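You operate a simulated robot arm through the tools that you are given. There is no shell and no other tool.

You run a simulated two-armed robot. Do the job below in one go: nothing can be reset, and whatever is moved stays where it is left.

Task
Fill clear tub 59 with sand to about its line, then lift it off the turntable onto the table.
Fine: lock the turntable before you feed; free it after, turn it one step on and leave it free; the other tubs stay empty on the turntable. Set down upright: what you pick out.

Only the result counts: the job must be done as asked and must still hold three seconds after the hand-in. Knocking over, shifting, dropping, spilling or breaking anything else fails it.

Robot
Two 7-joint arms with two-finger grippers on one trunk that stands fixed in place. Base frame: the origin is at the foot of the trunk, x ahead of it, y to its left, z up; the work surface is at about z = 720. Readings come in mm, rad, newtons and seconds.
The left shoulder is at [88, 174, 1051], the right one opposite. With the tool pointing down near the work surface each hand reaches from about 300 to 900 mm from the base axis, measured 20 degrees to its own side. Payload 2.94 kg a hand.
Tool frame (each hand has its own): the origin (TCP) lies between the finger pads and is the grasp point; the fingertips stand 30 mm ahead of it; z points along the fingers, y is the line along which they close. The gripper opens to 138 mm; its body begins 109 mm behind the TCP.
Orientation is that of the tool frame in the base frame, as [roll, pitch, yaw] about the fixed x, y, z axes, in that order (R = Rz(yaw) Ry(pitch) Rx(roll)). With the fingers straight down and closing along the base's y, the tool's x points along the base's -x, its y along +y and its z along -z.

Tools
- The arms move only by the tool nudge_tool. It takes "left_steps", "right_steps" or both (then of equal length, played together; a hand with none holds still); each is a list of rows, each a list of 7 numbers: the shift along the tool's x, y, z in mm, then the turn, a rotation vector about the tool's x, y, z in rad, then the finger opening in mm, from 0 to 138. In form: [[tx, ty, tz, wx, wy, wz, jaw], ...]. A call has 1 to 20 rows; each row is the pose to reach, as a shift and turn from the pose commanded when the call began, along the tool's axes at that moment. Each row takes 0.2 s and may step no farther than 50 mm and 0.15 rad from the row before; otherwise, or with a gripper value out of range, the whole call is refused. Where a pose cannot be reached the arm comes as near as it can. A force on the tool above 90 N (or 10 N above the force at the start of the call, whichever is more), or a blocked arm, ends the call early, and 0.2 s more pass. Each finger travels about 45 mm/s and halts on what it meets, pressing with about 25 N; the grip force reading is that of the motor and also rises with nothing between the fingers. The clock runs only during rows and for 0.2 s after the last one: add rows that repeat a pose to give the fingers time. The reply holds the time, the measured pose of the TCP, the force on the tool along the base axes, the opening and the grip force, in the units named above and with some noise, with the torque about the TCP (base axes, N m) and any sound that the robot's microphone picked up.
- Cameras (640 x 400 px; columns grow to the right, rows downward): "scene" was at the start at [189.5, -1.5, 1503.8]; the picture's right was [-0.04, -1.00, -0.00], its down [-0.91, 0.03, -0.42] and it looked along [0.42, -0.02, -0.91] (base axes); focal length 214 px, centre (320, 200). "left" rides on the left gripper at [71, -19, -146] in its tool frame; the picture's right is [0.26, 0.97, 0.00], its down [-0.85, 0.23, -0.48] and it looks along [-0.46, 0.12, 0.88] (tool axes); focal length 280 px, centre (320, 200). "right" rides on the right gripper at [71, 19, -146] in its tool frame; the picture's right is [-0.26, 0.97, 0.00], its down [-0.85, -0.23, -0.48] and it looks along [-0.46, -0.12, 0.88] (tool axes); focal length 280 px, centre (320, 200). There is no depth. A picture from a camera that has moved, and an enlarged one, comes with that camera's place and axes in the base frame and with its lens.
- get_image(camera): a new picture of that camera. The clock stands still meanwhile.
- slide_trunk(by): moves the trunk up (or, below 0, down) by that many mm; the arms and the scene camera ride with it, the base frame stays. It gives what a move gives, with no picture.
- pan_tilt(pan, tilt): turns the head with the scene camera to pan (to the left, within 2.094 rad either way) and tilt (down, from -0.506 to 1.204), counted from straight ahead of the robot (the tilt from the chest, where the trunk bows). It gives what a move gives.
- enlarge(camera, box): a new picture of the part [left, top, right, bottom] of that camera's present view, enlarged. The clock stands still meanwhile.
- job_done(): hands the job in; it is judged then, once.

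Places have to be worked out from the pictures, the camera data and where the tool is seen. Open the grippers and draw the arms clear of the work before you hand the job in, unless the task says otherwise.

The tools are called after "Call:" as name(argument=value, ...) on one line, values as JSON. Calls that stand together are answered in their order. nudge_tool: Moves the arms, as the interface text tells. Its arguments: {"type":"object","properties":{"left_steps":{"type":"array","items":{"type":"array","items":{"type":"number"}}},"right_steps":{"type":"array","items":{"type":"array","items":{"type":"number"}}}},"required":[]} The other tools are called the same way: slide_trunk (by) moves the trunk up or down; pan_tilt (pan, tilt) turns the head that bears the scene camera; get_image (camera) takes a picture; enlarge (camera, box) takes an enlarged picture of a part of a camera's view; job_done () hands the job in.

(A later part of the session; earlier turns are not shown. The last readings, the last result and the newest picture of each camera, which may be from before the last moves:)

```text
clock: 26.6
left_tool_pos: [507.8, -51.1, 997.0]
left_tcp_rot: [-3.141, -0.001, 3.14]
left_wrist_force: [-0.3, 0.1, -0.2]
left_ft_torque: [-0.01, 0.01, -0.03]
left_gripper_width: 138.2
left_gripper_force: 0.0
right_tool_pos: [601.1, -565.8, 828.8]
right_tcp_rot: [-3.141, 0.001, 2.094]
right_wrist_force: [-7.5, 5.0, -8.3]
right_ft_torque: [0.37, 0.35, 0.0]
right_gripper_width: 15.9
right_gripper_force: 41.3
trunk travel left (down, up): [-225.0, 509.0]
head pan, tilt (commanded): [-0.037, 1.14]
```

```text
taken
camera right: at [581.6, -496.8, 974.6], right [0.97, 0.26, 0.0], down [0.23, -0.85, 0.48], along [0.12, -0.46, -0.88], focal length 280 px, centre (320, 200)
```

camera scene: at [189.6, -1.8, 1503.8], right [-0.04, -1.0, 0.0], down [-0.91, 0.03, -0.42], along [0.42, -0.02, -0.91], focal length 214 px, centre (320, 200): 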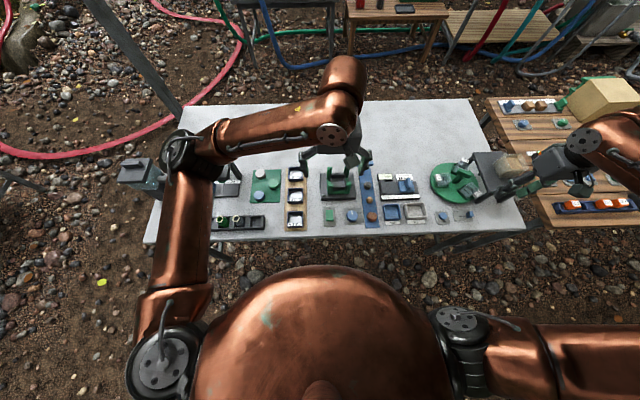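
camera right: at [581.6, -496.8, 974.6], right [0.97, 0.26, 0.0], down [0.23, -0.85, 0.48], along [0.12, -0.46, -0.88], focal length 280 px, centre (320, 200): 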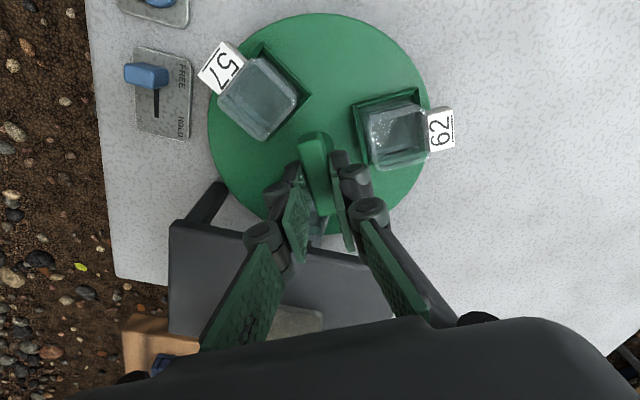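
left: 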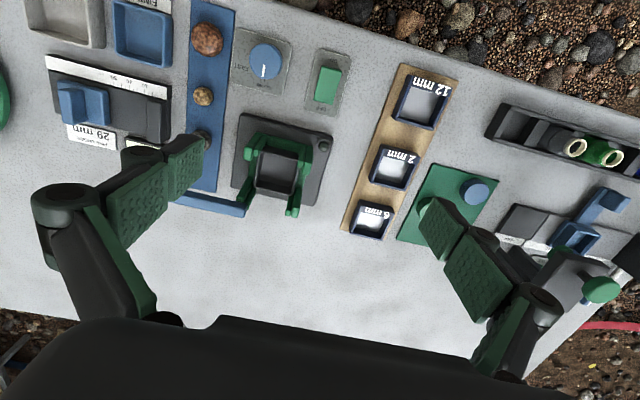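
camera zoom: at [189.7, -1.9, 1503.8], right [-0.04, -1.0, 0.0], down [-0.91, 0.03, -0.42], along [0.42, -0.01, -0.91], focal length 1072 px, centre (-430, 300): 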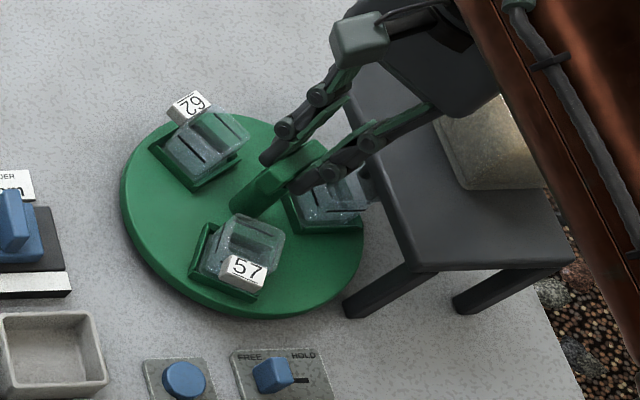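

The turn is complete: 57 at ≈150°, 62 at ≈30°, 59 at ≈-90° under the plate edge. I'll release the bar, lift, and verify from above.

Call:
nudge_tool(right_steps=[[0, 0, 0, 0, 0, 0, 22], [0, 0, 0, 0, 0, 0, 34], [0, 0, 0, 0, 0, 0, 34], [0, 0, -30, 0, 0, 0, 34], [0, 0, -70, 0, 0, 0, 34], [0, 0, -110, 0, 0, 0, 34]])

Call:
get_image(camera="right")

Call:
enlarge(camera="scene", box=[430, 145, 510, 215])

```text
clock: 28.0
left_tool_pos: [506.7, -51.7, 998.7]
left_tcp_rot: [-3.142, 0.002, -3.141]
left_wrist_force: [-0.6, 0.1, -1.0]
left_ft_torque: [-0.02, -0.02, 0.0]
left_gripper_width: 137.9
left_gripper_force: 0.1
right_tool_pos: [598.5, -565.7, 943.1]
right_tcp_rot: [-3.141, 0.004, 2.092]
right_wrist_force: [-0.6, -0.8, 0.1]
right_ft_torque: [-0.02, -0.03, -0.05]
right_gripper_width: 34.0
right_gripper_force: 0.0
trunk travel left (down, up): [-225.0, 509.0]
head pan, tilt (commanded): [-0.037, 1.14]
```

```text
taken
camera right: at [580.5, -496.0, 1087.9], right [0.97, 0.25, 0.0], down [0.22, -0.85, 0.48], along [0.12, -0.46, -0.88], focal length 280 px, centre (320, 200)
```

right: 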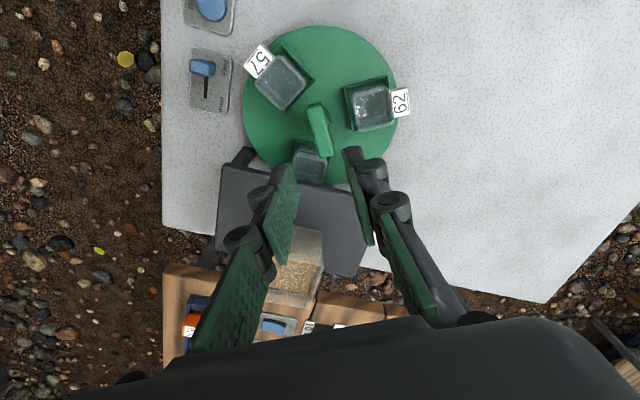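

```text
5.71 times, centred on (470, 180) of scene
camera zoom: at [188.5, -0.5, 1504.1], right [-0.04, -1.0, 0.0], down [-0.91, 0.03, -0.42], along [0.42, -0.02, -0.91], focal length 1226 px, centre (-537, 314)
```

zoom: 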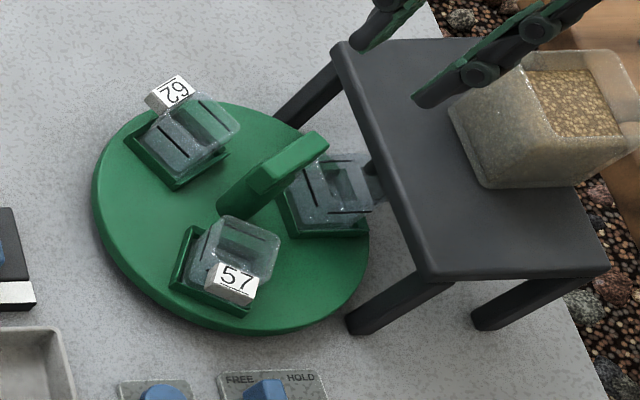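

Tub 59 sits under the plate edge. Before feeding I want to verify the spout is over its mouth, so I'll move the right hand to the front-left and take a low oblique view under the plate.

Call:
nudge_tool(right_steps=[[34, -5, 0, 0, 0, 0.128, 34], [69, -10, 0, 0, 0, 0.256, 34], [103, -15, 10, 0, 0, 0.384, 20], [137, -20, 20, 0, 0, 0.512, 10], [172, -26, 30, 0, 0, 0.64, 10]])

Call:
get_image(camera="right")

```text
clock: 29.2
left_tool_pos: [507.6, -51.3, 998.7]
left_tcp_rot: [3.142, -0.001, 3.14]
left_wrist_force: [0.0, 0.3, 0.1]
left_ft_torque: [-0.03, 0.0, -0.01]
left_gripper_width: 138.0
left_gripper_force: 0.1
right_tool_pos: [493.0, -430.7, 908.6]
right_tcp_rot: [3.141, 0.003, 1.451]
right_wrist_force: [0.1, 0.0, -0.9]
right_ft_torque: [0.0, -0.02, -0.05]
right_gripper_width: 9.9
right_gripper_force: 0.1
trunk travel left (down, up): [-225.0, 509.0]
head pan, tilt (commanded): [-0.037, 1.14]
```

```text
taken
camera right: at [519.6, -364.2, 1055.0], right [0.93, -0.37, 0.0], down [-0.33, -0.81, 0.48], along [-0.18, -0.44, -0.88], focal length 280 px, centre (320, 200)
```

right: 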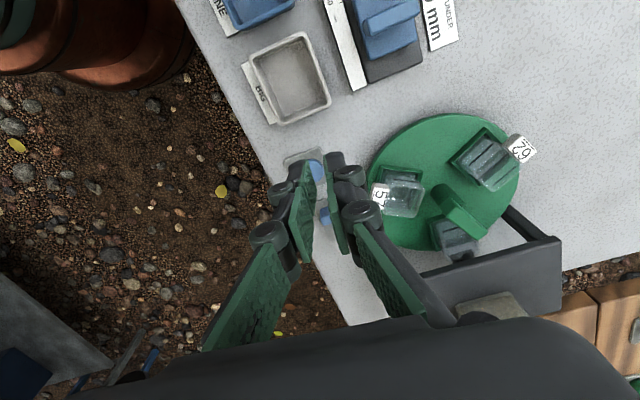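

Now tilt the hand up so its camera looks nearly level toward the spout.

Call:
nudge_tool(right_steps=[[0, 0, 8, 0, -0.13, 0, 10], [0, 0, 16, 0, -0.26, 0, 10], [0, 0, 24, 0, -0.39, 0, 10], [0, 0, 32, 0, -0.52, 0, 10], [0, 0, 40, 0, -0.65, 0, 10], [0, 0, 48, 0, -0.78, 0, 10], [0, 0, 55, 0, -0.9, 0, 10]])

Call:
get_image(camera="right")

```text
clock: 30.8
left_tool_pos: [507.9, -53.7, 997.6]
left_tcp_rot: [-3.141, 0.001, 3.141]
left_wrist_force: [-0.1, -0.8, -0.5]
left_ft_torque: [0.0, 0.01, 0.02]
left_gripper_width: 138.0
left_gripper_force: 0.0
right_tool_pos: [499.0, -437.6, 855.7]
right_tcp_rot: [-3.139, 0.904, 1.455]
right_wrist_force: [0.2, -0.4, -0.9]
right_ft_torque: [-0.01, -0.01, -0.02]
right_gripper_width: 9.8
right_gripper_force: 0.1
right hand out of reach, approached as far as the arm can: row 7
trunk travel left (down, up): [-225.0, 509.0]
head pan, tilt (commanded): [-0.037, 1.14]
```

```text
taken
camera right: at [536.7, -284.6, 892.0], right [0.94, -0.27, 0.2], down [-0.25, -0.12, 0.96], along [-0.24, -0.95, -0.18], focal length 280 px, centre (320, 200)
```

right: 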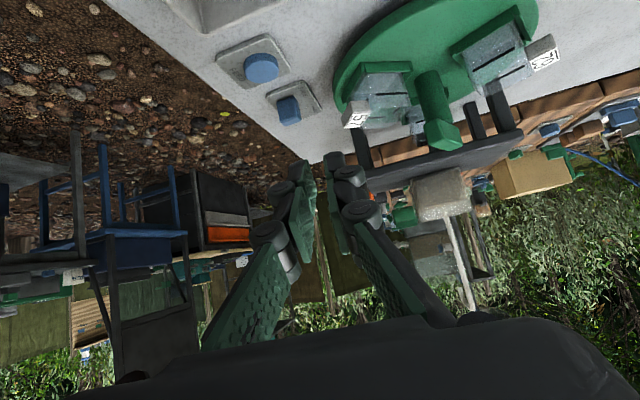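

Call:
enlarge(camera="right", box=[370, 70, 490, 190])

Call:
enlarge(camera="right", box=[390, 85, 450, 165])

```text
3.33 times, centred on (430, 130) of right
camera zoom: at [536.7, -284.6, 892.0], right [0.94, -0.27, 0.2], down [-0.25, -0.12, 0.96], along [-0.24, -0.95, -0.18], focal length 935 px, centre (-47, 433)
```

zoom: 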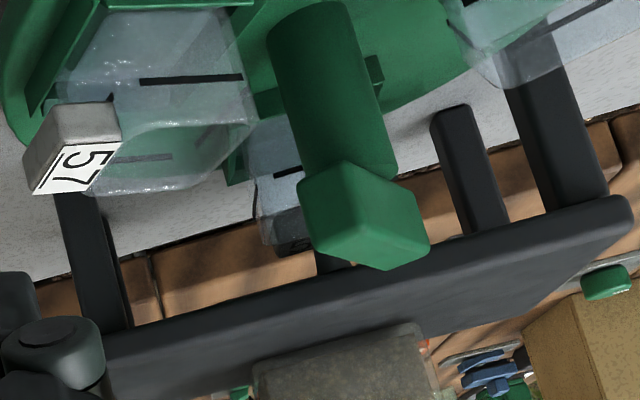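

```text
5.00 times, centred on (420, 125) of right
camera zoom: at [536.7, -284.6, 892.0], right [0.94, -0.27, 0.2], down [-0.25, -0.12, 0.96], along [-0.24, -0.95, -0.18], focal length 1402 px, centre (-180, 575)
```

zoom: 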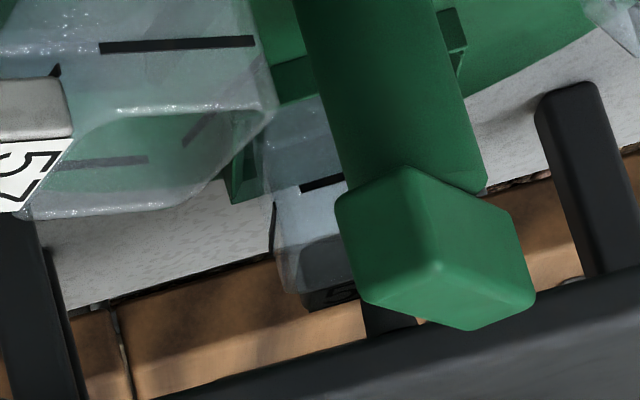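

The spout hangs from the plate right behind the bar, spanning x≈593–604. I'll check its y position from the scene camera with a tight zoom.

Call:
enlarge(camera="scene", box=[470, 160, 500, 180])

Call:
enlarge(camera="scene", box=[460, 150, 510, 190])

```text
16.00 times, centred on (485, 170) of scene
camera zoom: at [190.1, -1.2, 1503.7], right [-0.04, -1.0, 0.0], down [-0.91, 0.03, -0.42], along [0.42, -0.02, -0.91], focal length 3432 px, centre (-2320, 680)
```

zoom: 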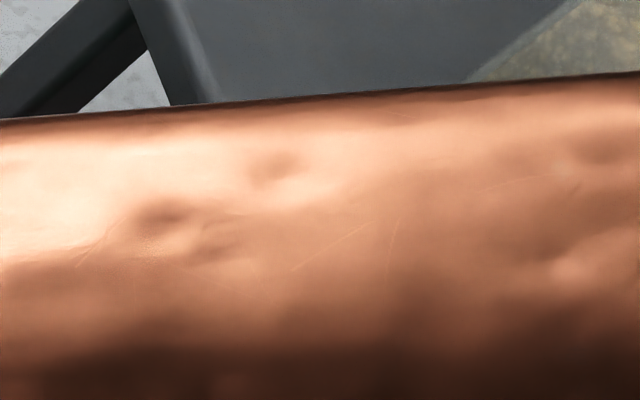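

```text
10.00 times, centred on (485, 170) of scene
camera zoom: at [190.1, -1.2, 1503.7], right [-0.04, -1.0, 0.0], down [-0.91, 0.03, -0.42], along [0.42, -0.02, -0.91], focal length 2145 px, centre (-1330, 500)
```

zoom: 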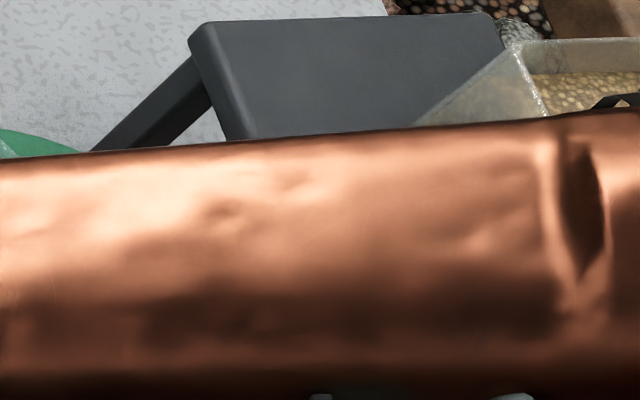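

The arm itself blocks the scene view now. I'll untilt and move back over the slider, then recheck the spout from the scene camera with the arm clear.

Call:
nudge_tool(right_steps=[[-10, 0, -8, 0, 0.13, 0, 10], [-20, 0, -15, 0, 0.26, 0, 20], [-30, 0, -22, 0, 0.39, 0, 30], [-40, 0, -30, 0, 0.52, 0, 40], [-47, 0, -37, 0, 0.65, 0, 50], [-47, 0, -37, 0, 0.78, 0, 55], [-47, 0, -37, 0, 0.904, 0, 60]])

```text
clock: 32.4
left_tool_pos: [508.1, -52.0, 996.2]
left_tcp_rot: [3.141, 0.001, 3.141]
left_wrist_force: [0.1, 0.2, -0.1]
left_ft_torque: [0.01, -0.03, -0.02]
left_gripper_width: 137.9
left_gripper_force: 0.1
right_tool_pos: [499.0, -438.0, 918.2]
right_tcp_rot: [-3.141, -0.003, 1.454]
right_wrist_force: [0.4, -0.5, -0.8]
right_ft_torque: [0.01, -0.02, -0.01]
right_gripper_width: 60.2
right_gripper_force: 0.0
trunk travel left (down, up): [-225.0, 509.0]
head pan, tilt (commanded): [-0.037, 1.14]
```

Now yaw back to fingers-along-y and move over the slider at FREE (≈(455, -547)).

Call:
nudge_tool(right_steps=[[-9, -3, 0, 0, 0, -0.1406, 60], [-19, -5, 0, 0, 0, -0.2813, 60], [-28, -8, 0, 0, 0, -0.4219, 60], [-38, -10, 0, 0, 0, -0.5625, 60], [-47, -13, 0, 0, 0, -0.7032, 60], [-57, -15, 0, 0, 0, -0.8438, 60], [-66, -18, 0, 0, 0, -0.9844, 60], [-76, -21, 0, 0, 0, -1.125, 60], [-85, -23, 0, 0, 0, -1.2657, 60], [-95, -26, 0, 0, 0, -1.4063, 60], [-104, -28, 0, 0, 0, -1.547, 60], [-113, -31, 0, 0, 0, -1.6876, 60]])

Call:
enlarge(camera="scene", box=[460, 150, 510, 190])

Call:
get_image(camera="right")

```text
clock: 35.0
left_tool_pos: [508.4, -51.8, 997.0]
left_tcp_rot: [-3.14, 0.0, -3.141]
left_wrist_force: [0.6, 0.2, 0.2]
left_ft_torque: [0.02, -0.02, 0.01]
left_gripper_width: 138.3
left_gripper_force: 0.1
right_tool_pos: [453.0, -545.6, 916.5]
right_tcp_rot: [3.14, 0.004, -3.141]
right_wrist_force: [-0.4, -0.1, 0.3]
right_ft_torque: [0.03, -0.04, -0.01]
right_gripper_width: 59.8
right_gripper_force: 0.0
trunk travel left (down, up): [-225.0, 509.0]
head pan, tilt (commanded): [-0.037, 1.14]
```

```text
10.00 times, centred on (485, 170) of scene
camera zoom: at [189.3, -1.4, 1503.9], right [-0.04, -1.0, 0.0], down [-0.91, 0.03, -0.42], along [0.42, -0.02, -0.91], focal length 2145 px, centre (-1330, 500)
```

zoom: 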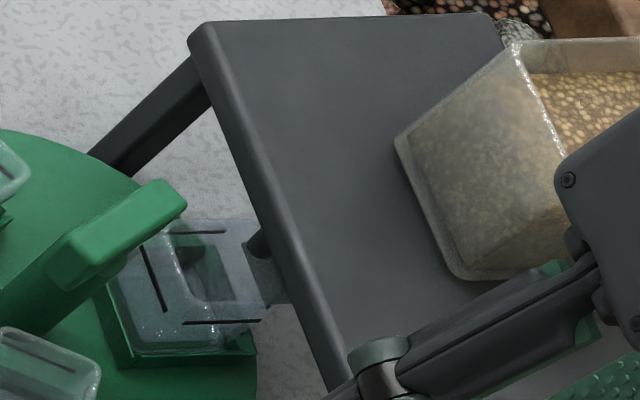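

```text
taken
camera right: at [382.3, -528.8, 1062.8], right [0.26, 0.97, 0.0], down [0.85, -0.23, 0.48], along [0.46, -0.12, -0.88], focal length 280 px, centre (320, 200)
```

right: 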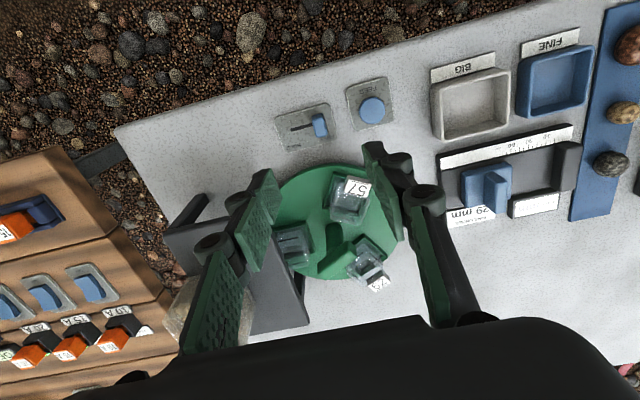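

The spout's visible edge puts its centre near (599, -630), inside tub 59's mouth (centre ≈(600, -623)). Slider knob is at (456, -547); I'll descend on it with a 36 mm opening to keep clear of the FEED button.

Call:
nudge_tool(right_steps=[[-2, -2, 40, 0, 0.004, 0, 45], [-2, -2, 80, 0, 0.004, 0, 36], [-2, -2, 120, 0, 0.004, 0, 36], [-2, -2, 130, 0, 0.004, 0, 36]])

Call:
get_image(camera="right")

```text
clock: 36.0
left_tool_pos: [508.1, -51.9, 997.2]
left_tcp_rot: [-3.14, 0.0, 3.141]
left_wrist_force: [0.6, -0.6, 0.3]
left_ft_torque: [0.0, -0.01, 0.0]
left_gripper_width: 138.0
left_gripper_force: 0.0
right_tool_pos: [454.5, -546.7, 786.7]
right_tcp_rot: [3.14, -0.002, 3.139]
right_wrist_force: [0.1, 0.4, 1.0]
right_ft_torque: [-0.02, 0.01, 0.0]
right_gripper_width: 36.0
right_gripper_force: 0.1
trunk travel left (down, up): [-225.0, 509.0]
head pan, tilt (commanded): [-0.037, 1.14]
```

```text
taken
camera right: at [385.0, -529.1, 932.6], right [0.26, 0.96, 0.0], down [0.85, -0.23, 0.47], along [0.46, -0.12, -0.88], focal length 280 px, centre (320, 200)
```

right: 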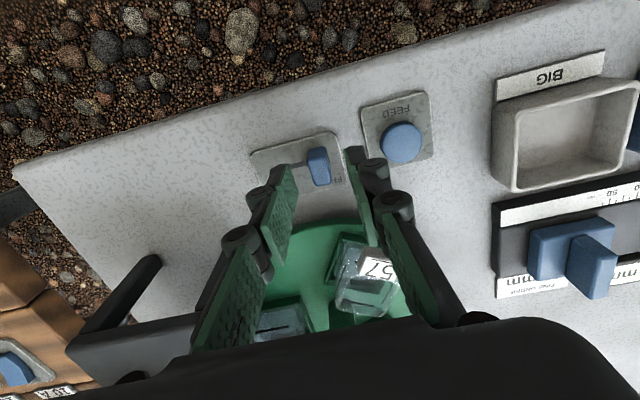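

Aligned; descending to z≈760 and gripping the knob.

Call:
nudge_tool(right_steps=[[-1, -1, 13, 0, 0, 0, 36], [-1, -1, 26, 0, 0, 0, 36], [-1, -1, 26, 0, 0, 0, 24], [-1, -1, 26, 0, 0, 0, 8], [-1, -1, 26, 0, 0, 0, 8], [-1, -1, 26, 0, 0, 0, 8]])

```text
clock: 37.4
left_tool_pos: [508.2, -51.6, 997.6]
left_tcp_rot: [3.14, 0.001, 3.141]
left_wrist_force: [-0.1, -0.4, 0.9]
left_ft_torque: [0.03, 0.0, 0.03]
left_gripper_width: 138.3
left_gripper_force: 0.1
right_tool_pos: [457.5, -548.6, 759.8]
right_tcp_rot: [3.141, -0.002, 3.141]
right_wrist_force: [-0.4, 1.9, -0.8]
right_ft_torque: [0.04, -0.16, 0.02]
right_gripper_width: 12.9
right_gripper_force: 39.4
trunk travel left (down, up): [-225.0, 509.0]
head pan, tilt (commanded): [-0.037, 1.14]
```

Knob gripped (12.9 mm). Sliding it -y to HOLD, about 38 mm plus a little.

Call:
nudge_tool(right_steps=[[0, -10, 0, 0, 0, 0, 8], [0, -20, 0, 0, 0, 0, 8], [0, -30, 0, 0, 0, 0, 8], [0, -38, 0, 0, 0, 0, 8], [0, -41, 0, 0, 0, 0, 8], [0, -41, 0, 0, 0, 0, 8]])

Call:
enlarge(camera="scene", box=[430, 180, 530, 240])

```text
clock: 38.8
left_tool_pos: [509.1, -50.9, 996.4]
left_tcp_rot: [-3.14, -0.001, 3.142]
left_wrist_force: [-0.3, 0.1, 0.4]
left_ft_torque: [0.0, 0.0, 0.0]
left_gripper_width: 137.9
left_gripper_force: 0.0
right_tool_pos: [458.1, -585.3, 759.0]
right_tcp_rot: [3.132, -0.006, 3.14]
right_wrist_force: [2.8, 30.9, -12.7]
right_ft_torque: [0.69, -0.03, 0.02]
right_gripper_width: 13.0
right_gripper_force: 39.7
trunk travel left (down, up): [-225.0, 509.0]
head pan, tilt (commanded): [-0.037, 1.14]
```

```text
6.40 times, centred on (480, 210) of scene
camera zoom: at [190.8, 1.3, 1503.5], right [-0.04, -1.0, 0.0], down [-0.91, 0.03, -0.42], along [0.42, -0.02, -0.91], focal length 1373 px, centre (-704, 136)
```

zoom: 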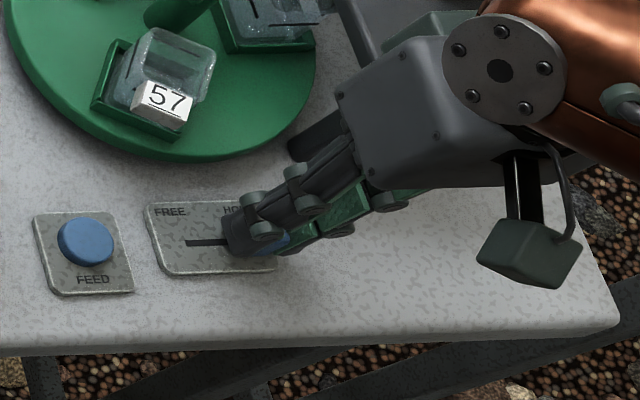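

End stop at HOLD reached (31 N reaction). Releasing and lifting.

Call:
nudge_tool(right_steps=[[0, 0, 0, 0, 0, 0, 20], [0, 2, 0, 0, 0, 0, 36], [0, 2, 0, 0, 0, 0, 40], [0, 2, -40, 0, 0, 0, 40], [0, 2, -85, 0, 0, 0, 40], [0, 2, -130, 0, 0, 0, 40]])

Call:
get_image(camera="right")

Call:
enlarge(camera="scene", box=[420, 140, 540, 230])

```text
clock: 40.2
left_tool_pos: [507.9, -51.1, 996.9]
left_tcp_rot: [-3.141, 0.002, -3.141]
left_wrist_force: [-0.1, 0.6, 0.3]
left_ft_torque: [0.01, -0.01, 0.01]
left_gripper_width: 138.1
left_gripper_force: 0.1
right_tool_pos: [457.7, -587.0, 893.5]
right_tcp_rot: [3.139, -0.006, 3.141]
right_wrist_force: [0.7, 0.1, 0.8]
right_ft_torque: [-0.02, -0.03, 0.03]
right_gripper_width: 39.9
right_gripper_force: 0.0
trunk travel left (down, up): [-225.0, 509.0]
head pan, tilt (commanded): [-0.037, 1.14]
```

```text
taken
camera right: at [387.4, -570.1, 1039.7], right [0.26, 0.96, 0.0], down [0.85, -0.23, 0.47], along [0.46, -0.12, -0.88], focal length 280 px, centre (320, 200)
```

right: 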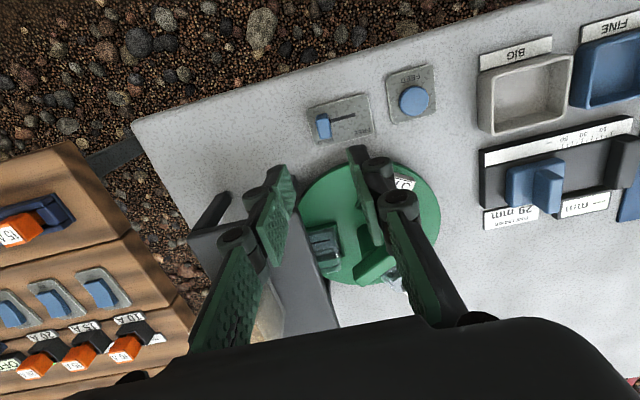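

```text
4.44 times, centred on (480, 185) of scene
camera zoom: at [188.8, -0.3, 1504.0], right [-0.04, -1.0, 0.0], down [-0.91, 0.03, -0.42], along [0.42, -0.02, -0.91], focal length 953 px, centre (-391, 267)
```

zoom: 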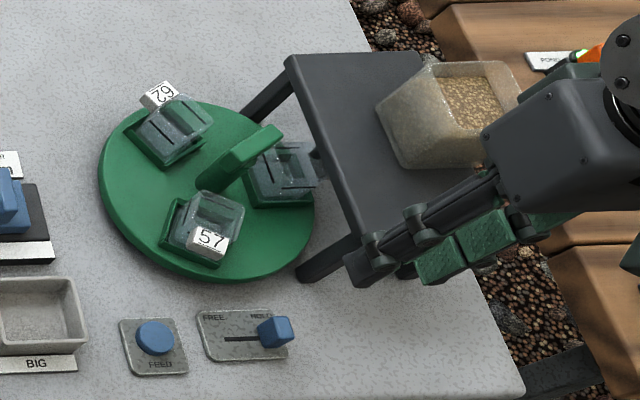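

Slider is back at HOLD. Now I'll close the fingers and position them above the FEED button (≈(460, -488)), then check whether tub 59 is visible from there.

Call:
nudge_tool(right_steps=[[-1, 33, 0, 0, 0, 0, 20], [-1, 66, 0, 0, 0, 0, 5], [-2, 99, 0, 0, 0, 0, 0], [-2, 99, 40, 0, 0, 0, 0], [-2, 99, 80, 0, 0, 0, 0]])

Call:
get_image(camera="right")

Call:
get_image(camera="scene")

Call:
enlarge(camera="scene", box=[420, 140, 540, 230])

```text
clock: 41.4
left_tool_pos: [507.7, -52.3, 997.6]
left_tcp_rot: [3.14, -0.002, -3.14]
left_wrist_force: [-0.1, -0.4, 0.2]
left_ft_torque: [0.05, -0.03, 0.03]
left_gripper_width: 137.9
left_gripper_force: 0.1
right_tool_pos: [459.7, -489.8, 810.4]
right_tcp_rot: [3.139, -0.005, 3.14]
right_wrist_force: [-0.4, -0.4, -0.4]
right_ft_torque: [0.0, 0.02, 0.02]
right_gripper_width: 0.4
right_gripper_force: 25.1
trunk travel left (down, up): [-225.0, 509.0]
head pan, tilt (commanded): [-0.037, 1.14]
```

```text
taken
camera right: at [389.8, -472.6, 956.8], right [0.26, 0.96, 0.0], down [0.85, -0.23, 0.47], along [0.46, -0.12, -0.88], focal length 280 px, centre (320, 200)
```

right: 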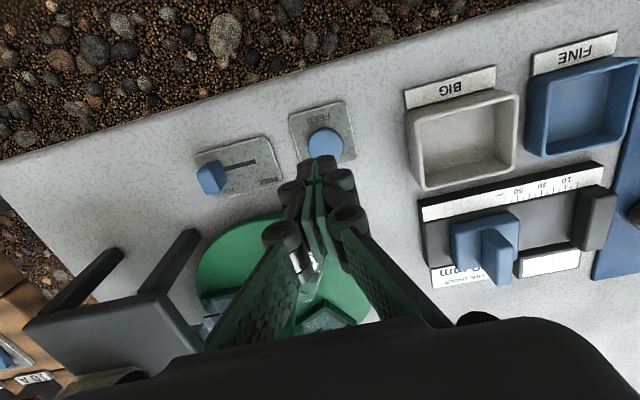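

```text
taken
camera scene: at [190.2, -1.9, 1503.7], right [-0.04, -1.0, 0.0], down [-0.91, 0.03, -0.42], along [0.42, -0.01, -0.91], focal length 214 px, centre (320, 200)
```

scene: 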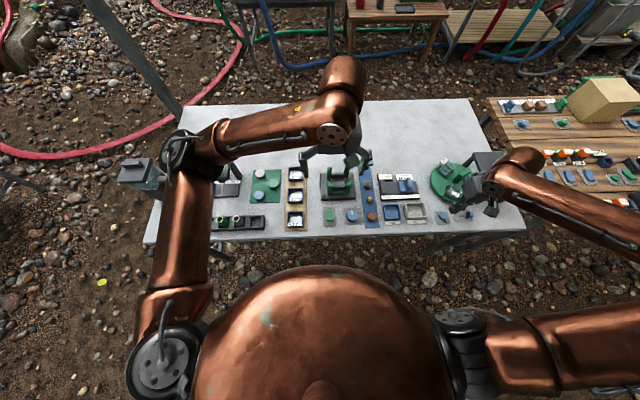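

```text
4.44 times, centred on (480, 185) of scene
camera zoom: at [190.2, -1.9, 1503.7], right [-0.04, -1.0, 0.0], down [-0.91, 0.03, -0.42], along [0.42, -0.01, -0.91], focal length 953 px, centre (-391, 267)
```

zoom: 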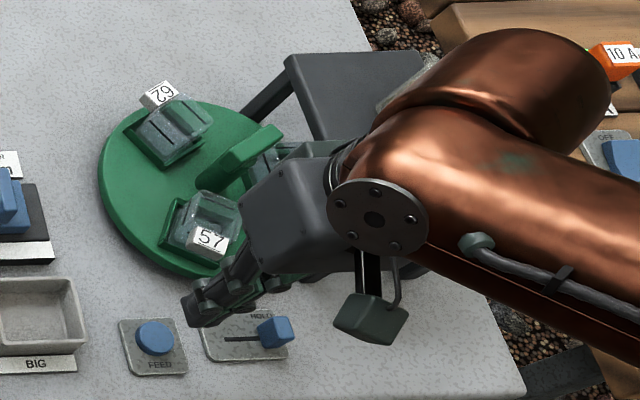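

The scene camera is blocked here, but the right camera just sees tub 59 at the left. I'll yaw the hand about +0.35 rad around the fingers so the tub moves clear of the fingers in the right view.

Call:
nudge_tool(right_steps=[[0, 1, 5, 0, 0, -0.12, 0], [0, 1, 10, 0, 0, -0.24, 0], [0, 1, 15, 0, 0, -0.36, 0]])

Call:
get_image(camera="right")

```text
clock: 42.2
left_tool_pos: [507.9, -52.4, 997.2]
left_tcp_rot: [3.14, -0.001, 3.14]
left_wrist_force: [-0.5, 0.4, -0.1]
left_ft_torque: [-0.01, 0.01, 0.01]
left_gripper_width: 137.9
left_gripper_force: 0.1
right_tool_pos: [460.0, -488.7, 794.9]
right_tcp_rot: [3.138, -0.004, -2.781]
right_wrist_force: [0.1, 0.8, -0.2]
right_ft_torque: [-0.01, 0.01, -0.03]
right_gripper_width: 0.0
right_gripper_force: 24.8
trunk travel left (down, up): [-225.0, 509.0]
head pan, tilt (commanded): [-0.037, 1.14]
```

```text
taken
camera right: at [386.9, -498.0, 941.5], right [-0.09, 1.0, 0.0], down [0.88, 0.08, 0.47], along [0.47, 0.05, -0.88], focal length 280 px, centre (320, 200)
```

right: 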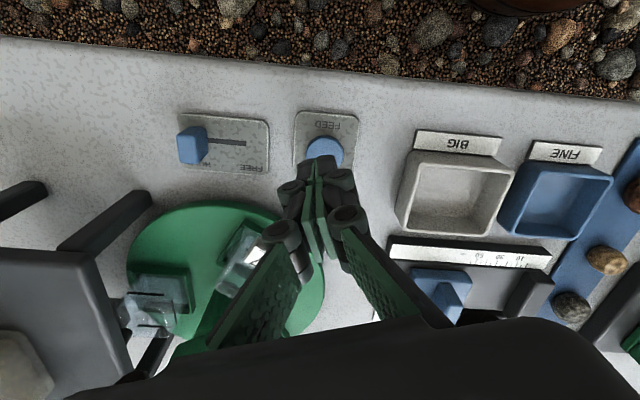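

Call:
enlarge(camera="right", box=[100, 250, 220, 370])

Call:
enlarge(camera="right", box=[280, 100, 380, 180])

```text
3.33 times, centred on (160, 310) of right
camera zoom: at [386.9, -498.0, 941.5], right [-0.09, 1.0, 0.0], down [0.88, 0.08, 0.47], along [0.47, 0.05, -0.88], focal length 935 px, centre (853, -167)
```

zoom: 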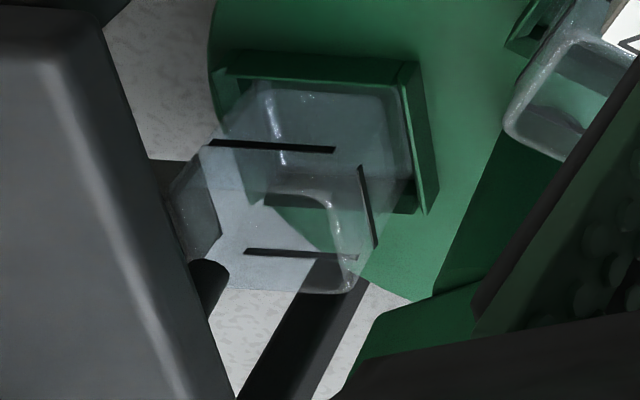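

```text
5.00 times, centred on (330, 140) of right
camera zoom: at [386.9, -498.0, 941.5], right [-0.09, 1.0, 0.0], down [0.88, 0.08, 0.47], along [0.47, 0.05, -0.88], focal length 1402 px, centre (270, 500)
```

zoom: 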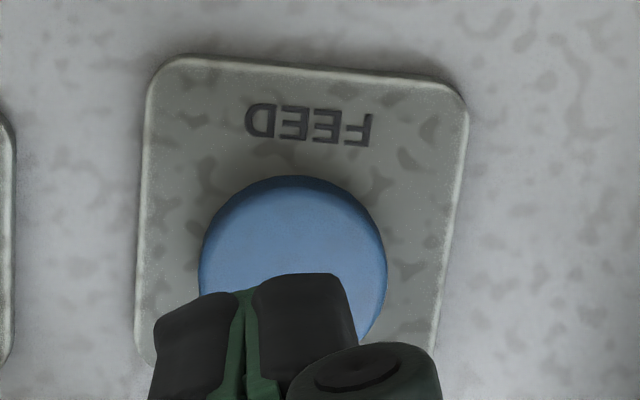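

Tub 59 is now plainly visible from the right camera (empty, black level lines near its top; spout tip projects inside its mouth). I'll lower the closed fingertips to just above the FEED button and check for contact.

Call:
nudge_tool(right_steps=[[3, 1, 12, 0, 0, 0, 0], [3, 1, 22, 0, 0, 0, 0]])

Call:
enlarge(camera="right", box=[280, 100, 380, 180])

Call:
enlarge(camera="scene", box=[430, 190, 480, 230])

```text
clock: 42.8
left_tool_pos: [507.5, -51.5, 997.3]
left_tcp_rot: [-3.141, 0.0, -3.141]
left_wrist_force: [0.4, -0.3, 0.3]
left_ft_torque: [-0.06, 0.01, 0.01]
left_gripper_width: 138.0
left_gripper_force: 0.1
right_tool_pos: [456.0, -488.6, 772.8]
right_tcp_rot: [3.137, -0.003, -2.782]
right_wrist_force: [0.8, 0.1, -0.1]
right_ft_torque: [-0.03, -0.01, 0.0]
right_gripper_width: 0.0
right_gripper_force: 25.2
trunk travel left (down, up): [-225.0, 509.0]
head pan, tilt (commanded): [-0.037, 1.14]
```

```text
5.00 times, centred on (330, 140) of right
camera zoom: at [383.3, -497.8, 919.0], right [-0.09, 1.0, 0.0], down [0.88, 0.08, 0.47], along [0.47, 0.05, -0.88], focal length 1402 px, centre (270, 500)
```

zoom: 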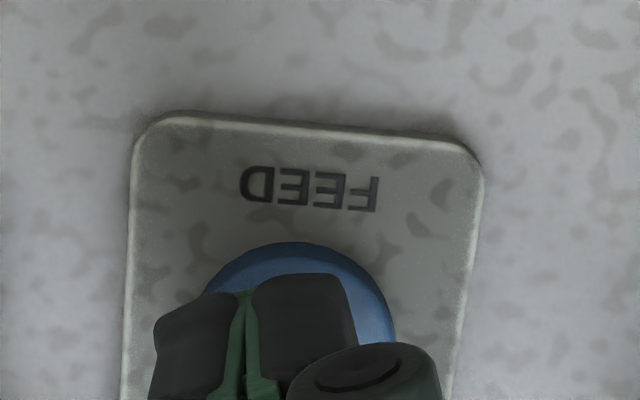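

```text
10.00 times, centred on (455, 210) of scene
camera zoom: at [189.8, -1.5, 1503.8], right [-0.04, -1.0, 0.0], down [-0.91, 0.03, -0.42], along [0.42, -0.02, -0.91], focal length 2145 px, centre (-1030, 100)
```

zoom: 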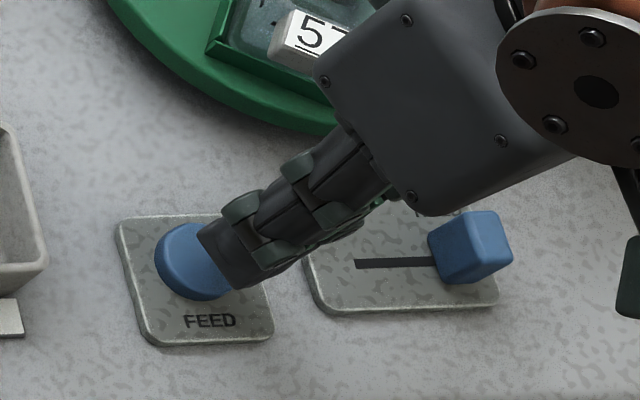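

Tips hover at z≈743 over the button. I'll go down in small steps to find contact.

Call:
nudge_tool(right_steps=[[0, 3, 3, 0, 0, 0, 0], [0, 3, 6, 0, 0, 0, 0]])

```text
clock: 43.4
left_tool_pos: [508.0, -52.8, 998.1]
left_tcp_rot: [-3.141, 0.0, 3.141]
left_wrist_force: [0.1, -0.3, -0.7]
left_ft_torque: [0.01, 0.0, 0.0]
left_gripper_width: 137.8
left_gripper_force: 0.0
right_tool_pos: [454.7, -485.2, 767.5]
right_tcp_rot: [3.14, -0.004, -2.781]
right_wrist_force: [0.8, 1.3, 0.3]
right_ft_torque: [0.01, -0.01, 0.0]
right_gripper_width: 0.0
right_gripper_force: 24.9
trunk travel left (down, up): [-225.0, 509.0]
head pan, tilt (commanded): [-0.037, 1.14]
```

No contact yet at tip z≈737.5. Another 2.5 mm.

Call:
nudge_tool(right_steps=[[0, 0, 2.5, 0, 0, 0, 0]])

```text
clock: 43.8
left_tool_pos: [508.6, -52.0, 997.9]
left_tcp_rot: [3.142, 0.001, 3.141]
left_wrist_force: [0.2, -0.6, 0.1]
left_ft_torque: [0.01, 0.01, -0.03]
left_gripper_width: 138.0
left_gripper_force: 0.1
right_tool_pos: [454.9, -486.0, 764.3]
right_tcp_rot: [3.138, -0.003, -2.781]
right_wrist_force: [0.1, 0.4, 0.2]
right_ft_torque: [0.01, -0.03, 0.03]
right_gripper_width: 0.0
right_gripper_force: 25.1
trunk travel left (down, up): [-225.0, 509.0]
head pan, tilt (commanded): [-0.037, 1.14]
```

Still no contact at tip z≈734.5; 2 mm more.

Call:
nudge_tool(right_steps=[[0, 0, 2, 0, 0, 0, 0]])

```text
clock: 44.2
left_tool_pos: [507.6, -53.1, 997.7]
left_tcp_rot: [-3.141, 0.001, -3.141]
left_wrist_force: [-0.3, -0.9, 0.0]
left_ft_torque: [0.02, -0.02, 0.02]
left_gripper_width: 137.8
left_gripper_force: 0.1
right_tool_pos: [456.0, -485.0, 762.3]
right_tcp_rot: [3.137, -0.004, -2.784]
right_wrist_force: [0.3, 0.5, -0.4]
right_ft_torque: [-0.03, 0.02, 0.01]
right_gripper_width: 0.1
right_gripper_force: 25.0
trunk travel left (down, up): [-225.0, 509.0]
head pan, tilt (commanded): [-0.037, 1.14]
```

Call:
enlarge(camera="scene", box=[435, 195, 475, 225])

Call:
enlarge(camera="right", box=[290, 110, 370, 180])

```text
13.33 times, centred on (455, 210) of scene
camera zoom: at [189.7, -1.5, 1503.8], right [-0.04, -1.0, 0.0], down [-0.91, 0.03, -0.42], along [0.42, -0.02, -0.91], focal length 2860 px, centre (-1480, 67)
```

zoom: 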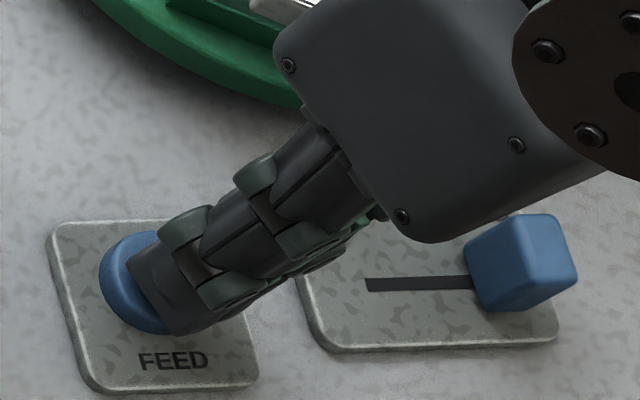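

```text
5.71 times, centred on (330, 145) of right
camera zoom: at [382.2, -494.5, 908.4], right [-0.09, 1.0, 0.0], down [0.88, 0.08, 0.47], along [0.47, 0.05, -0.88], focal length 1602 px, centre (263, 514)
```

zoom: 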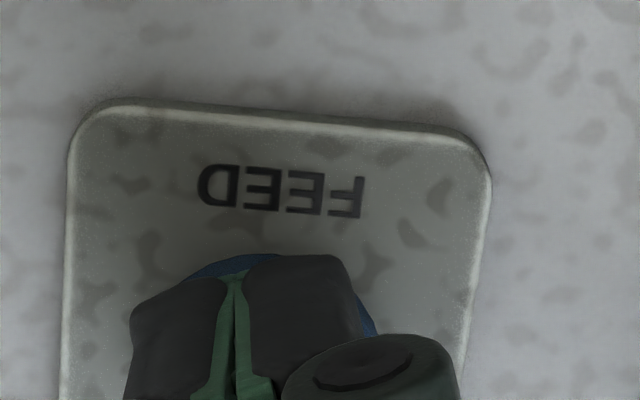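

Tips are just over the button. Next 2 mm.

Call:
nudge_tool(right_steps=[[0, 0, 2, 0, 0, 0, 0]])

Call:
enlarge(camera="right", box=[80, 270, 200, 390])

```text
clock: 44.6
left_tool_pos: [508.6, -53.2, 996.4]
left_tcp_rot: [3.141, -0.001, -3.141]
left_wrist_force: [-0.8, -0.2, 0.1]
left_ft_torque: [0.01, -0.02, 0.02]
left_gripper_width: 138.1
left_gripper_force: 0.1
right_tool_pos: [454.1, -485.2, 761.0]
right_tcp_rot: [3.136, -0.003, -2.784]
right_wrist_force: [0.2, 0.6, -0.7]
right_ft_torque: [0.0, 0.0, 0.02]
right_gripper_width: 0.0
right_gripper_force: 25.0
trunk travel left (down, up): [-225.0, 509.0]
head pan, tilt (commanded): [-0.037, 1.14]
```

```text
3.33 times, centred on (140, 330) of right
camera zoom: at [382.3, -494.3, 906.6], right [-0.09, 1.0, 0.0], down [0.88, 0.08, 0.47], along [0.47, 0.05, -0.88], focal length 935 px, centre (920, -233)
```

zoom: 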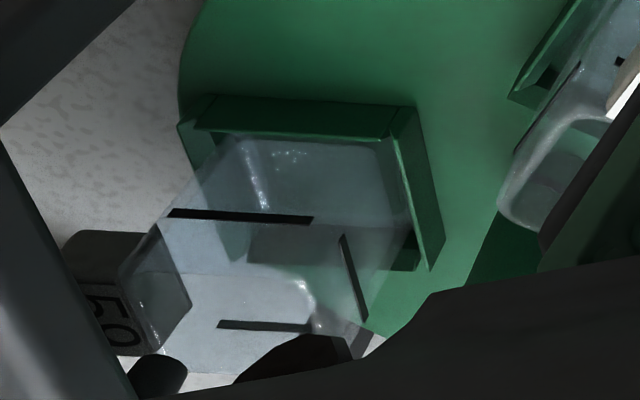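

Tub 59 stays visible and empty. Another 2 mm down.

Call:
nudge_tool(right_steps=[[0, 0, 2, 0, 0, 0, 0]])

Call:
enlarge(camera="right", box=[80, 270, 200, 390])

```text
clock: 45.0
left_tool_pos: [507.8, -52.2, 997.2]
left_tcp_rot: [3.14, 0.0, -3.141]
left_wrist_force: [0.3, 0.5, -0.7]
left_ft_torque: [0.0, -0.01, 0.0]
left_gripper_width: 137.9
left_gripper_force: 0.1
right_tool_pos: [455.5, -485.2, 758.2]
right_tcp_rot: [3.138, -0.004, -2.785]
right_wrist_force: [-0.5, 0.2, 0.3]
right_ft_torque: [0.01, 0.03, -0.01]
right_gripper_width: 6.1
right_gripper_force: 27.9
trunk travel left (down, up): [-225.0, 509.0]
head pan, tilt (commanded): [-0.037, 1.14]
```

```text
3.33 times, centred on (140, 330) of right
camera zoom: at [382.6, -493.9, 904.9], right [-0.09, 1.0, 0.0], down [0.88, 0.08, 0.47], along [0.47, 0.05, -0.88], focal length 935 px, centre (920, -233)
```

zoom: 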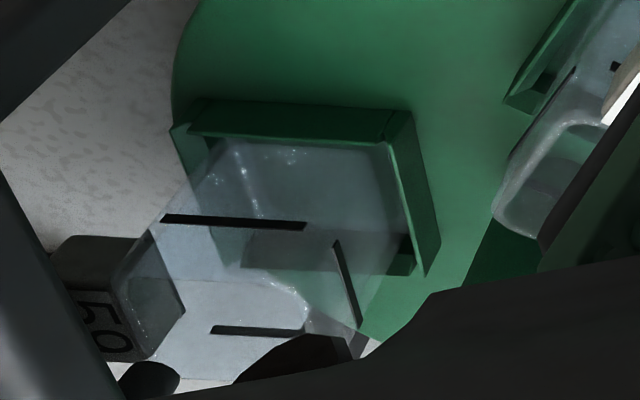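

The opening reads 6 mm now, so the tips may be touching the rounded button. I'll check closely.

Call:
enlarge(camera="scene", box=[435, 195, 475, 225])

Call:
enlarge(camera="right", box=[290, 110, 370, 180])

```text
13.33 times, centred on (455, 210) of scene
camera zoom: at [189.6, -1.4, 1503.8], right [-0.04, -1.0, 0.0], down [-0.91, 0.03, -0.42], along [0.42, -0.02, -0.91], focal length 2860 px, centre (-1480, 67)
```

zoom: 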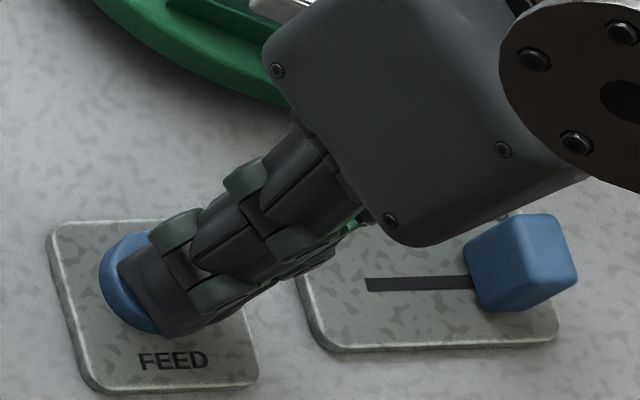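

```text
5.71 times, centred on (330, 145) of right
camera zoom: at [382.6, -493.9, 904.9], right [-0.09, 1.0, 0.0], down [0.88, 0.08, 0.47], along [0.47, 0.05, -0.88], focal length 1602 px, centre (263, 514)
```

zoom: 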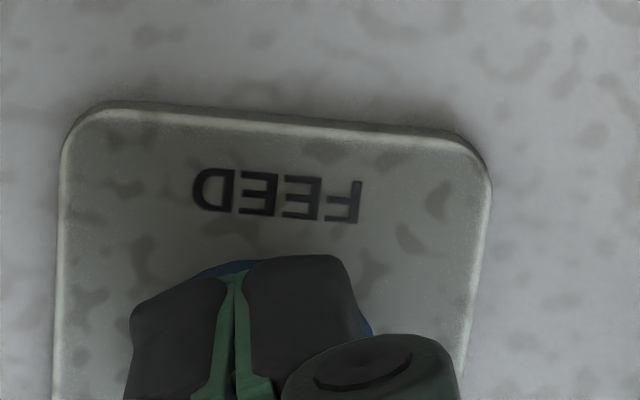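

Visually the fingers are still together right at the button. Next 2 mm down, watching force and tub.

Call:
nudge_tool(right_steps=[[0, 0, 2, 0, 0, 0, 0]])

Call:
enlarge(camera="right", box=[80, 270, 200, 390])

```text
clock: 45.4
left_tool_pos: [507.5, -52.7, 998.0]
left_tcp_rot: [-3.14, 0.0, 3.141]
left_wrist_force: [-0.2, -0.1, 0.3]
left_ft_torque: [-0.01, 0.01, 0.02]
left_gripper_width: 138.2
left_gripper_force: 0.1
right_tool_pos: [453.6, -484.9, 757.1]
right_tcp_rot: [3.139, -0.003, -2.782]
right_wrist_force: [1.7, -0.7, 2.0]
right_ft_torque: [0.0, 0.0, 0.0]
right_gripper_width: 6.1
right_gripper_force: 28.5
trunk travel left (down, up): [-225.0, 509.0]
head pan, tilt (commanded): [-0.037, 1.14]
heard: click
```

```text
3.33 times, centred on (140, 330) of right
camera zoom: at [382.3, -493.9, 902.7], right [-0.09, 1.0, 0.0], down [0.88, 0.08, 0.47], along [0.47, 0.05, -0.88], focal length 935 px, centre (920, -233)
```

zoom: 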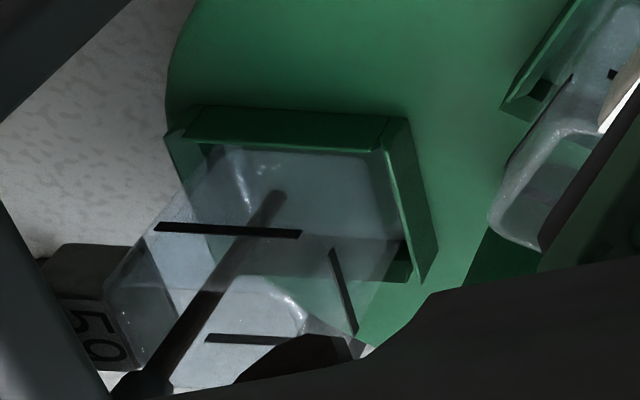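

A click was heard and a sand stream now falls from the spout into tub 59's floor centre. I'll hold the press for a short interval and look again.

Call:
nudge_tool(right_steps=[[0, 0, 0, 0, 0, 0, 0], [0, 0, 0, 0, 0, 0, 0]])

Call:
enlarge(camera="right", box=[80, 270, 200, 390])

```text
clock: 46.0
left_tool_pos: [507.6, -52.8, 997.1]
left_tcp_rot: [3.14, -0.001, -3.141]
left_wrist_force: [-0.3, -0.3, 0.3]
left_ft_torque: [0.03, -0.01, -0.02]
left_gripper_width: 137.9
left_gripper_force: 0.0
right_tool_pos: [454.0, -484.5, 755.8]
right_tcp_rot: [3.137, -0.006, -2.781]
right_wrist_force: [1.6, 0.4, 2.1]
right_ft_torque: [-0.02, -0.05, -0.01]
right_gripper_width: 5.7
right_gripper_force: 28.6
trunk travel left (down, up): [-225.0, 509.0]
head pan, tilt (commanded): [-0.037, 1.14]
```

```text
3.33 times, centred on (140, 330) of right
camera zoom: at [382.0, -493.9, 902.5], right [-0.09, 1.0, 0.0], down [0.88, 0.08, 0.47], along [0.47, 0.05, -0.88], focal length 935 px, centre (920, -233)
```

zoom: 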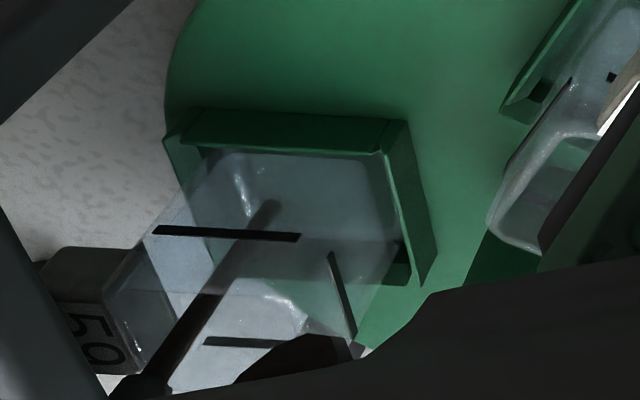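

The stream keeps running with little accumulation so far. Holding about 1 s more.

Call:
nudge_tool(right_steps=[[0, 0, 0, 0, 0, 0, 0], [0, 0, 0, 0, 0, 0, 0], [0, 0, 0, 0, 0, 0, 0], [0, 0, 0, 0, 0, 0, 0]])

Call:
enlarge(camera="right", box=[80, 270, 200, 390])

```text
clock: 47.0
left_tool_pos: [508.7, -51.0, 998.0]
left_tcp_rot: [-3.141, -0.001, -3.141]
left_wrist_force: [0.5, -0.1, -0.7]
left_ft_torque: [0.01, -0.01, -0.04]
left_gripper_width: 138.0
left_gripper_force: 0.0
right_tool_pos: [454.2, -483.9, 757.3]
right_tcp_rot: [3.137, -0.004, -2.781]
right_wrist_force: [0.7, 0.8, 1.5]
right_ft_torque: [-0.01, -0.01, 0.01]
right_gripper_width: 6.0
right_gripper_force: 28.8
trunk travel left (down, up): [-225.0, 509.0]
head pan, tilt (commanded): [-0.037, 1.14]
```

```text
3.33 times, centred on (140, 330) of right
camera zoom: at [381.9, -493.9, 902.5], right [-0.09, 1.0, 0.0], down [0.88, 0.08, 0.47], along [0.47, 0.05, -0.88], focal length 935 px, centre (920, -233)
```

zoom: 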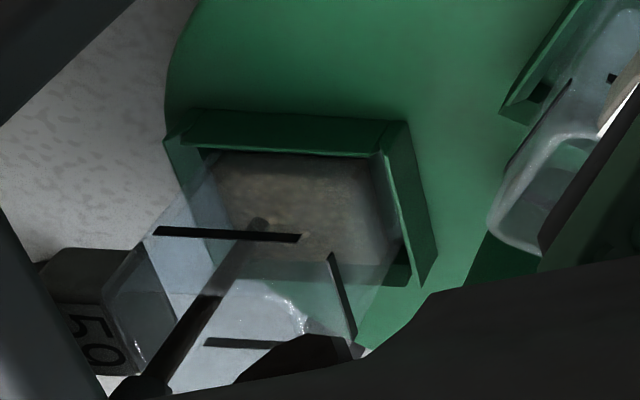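

Sand now covers the tub floor. Continuing to hold about 1 s at a time.

Call:
nudge_tool(right_steps=[[0, 0, 0, 0, 0, 0, 0], [0, 0, 0, 0, 0, 0, 0], [0, 0, 0, 0, 0, 0, 0], [0, 0, 0, 0, 0, 0, 0], [0, 0, 0, 0, 0, 0, 0]])

Call:
enlarge(camera="right", box=[80, 270, 200, 390])

```text
clock: 48.2
left_tool_pos: [507.8, -52.5, 997.8]
left_tcp_rot: [3.142, 0.0, 3.141]
left_wrist_force: [-0.7, 0.2, 0.0]
left_ft_torque: [-0.01, 0.02, -0.02]
left_gripper_width: 138.1
left_gripper_force: 0.1
right_tool_pos: [454.1, -485.3, 756.2]
right_tcp_rot: [3.138, -0.003, -2.784]
right_wrist_force: [-0.1, 0.5, 2.7]
right_ft_torque: [0.05, -0.01, -0.02]
right_gripper_width: 6.1
right_gripper_force: 28.1
trunk travel left (down, up): [-225.0, 509.0]
head pan, tilt (commanded): [-0.037, 1.14]
```

```text
3.33 times, centred on (140, 330) of right
camera zoom: at [381.8, -493.9, 902.5], right [-0.09, 1.0, 0.0], down [0.88, 0.08, 0.47], along [0.47, 0.05, -0.88], focal length 935 px, centre (920, -233)
```

zoom: 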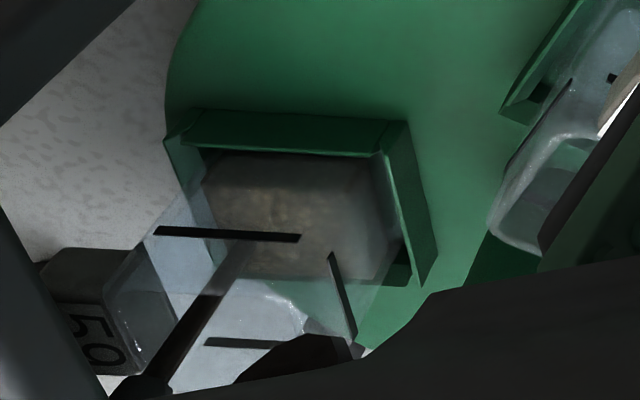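

The surface rises steadily; its far edge is at row ≈280 versus the far-wall line at ≈343. Holding another ~1.4 s.

Call:
nudge_tool(right_steps=[[0, 0, 0, 0, 0, 0, 0], [0, 0, 0, 0, 0, 0, 0], [0, 0, 0, 0, 0, 0, 0], [0, 0, 0, 0, 0, 0, 0], [0, 0, 0, 0, 0, 0, 0], [0, 0, 0, 0, 0, 0, 0]])

Call:
enlarge(camera="right", box=[80, 270, 200, 390])

```text
clock: 49.6
left_tool_pos: [507.4, -52.8, 998.1]
left_tcp_rot: [-3.141, 0.0, -3.141]
left_wrist_force: [-0.5, 0.0, -0.5]
left_ft_torque: [0.02, -0.02, -0.02]
left_gripper_width: 137.9
left_gripper_force: 0.0
right_tool_pos: [454.2, -485.2, 756.3]
right_tcp_rot: [3.138, -0.002, -2.782]
right_wrist_force: [-0.2, -0.4, 2.7]
right_ft_torque: [-0.02, -0.01, 0.04]
right_gripper_width: 6.1
right_gripper_force: 28.4
trunk travel left (down, up): [-225.0, 509.0]
head pan, tilt (commanded): [-0.037, 1.14]
```

```text
3.33 times, centred on (140, 330) of right
camera zoom: at [381.8, -493.9, 902.5], right [-0.09, 1.0, 0.0], down [0.88, 0.08, 0.47], along [0.47, 0.05, -0.88], focal length 935 px, centre (920, -233)
```

zoom: 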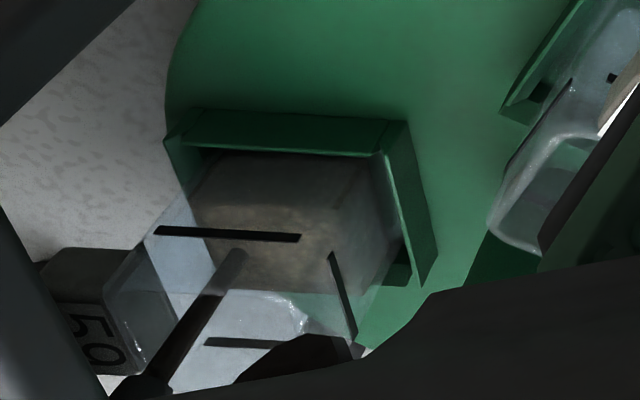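

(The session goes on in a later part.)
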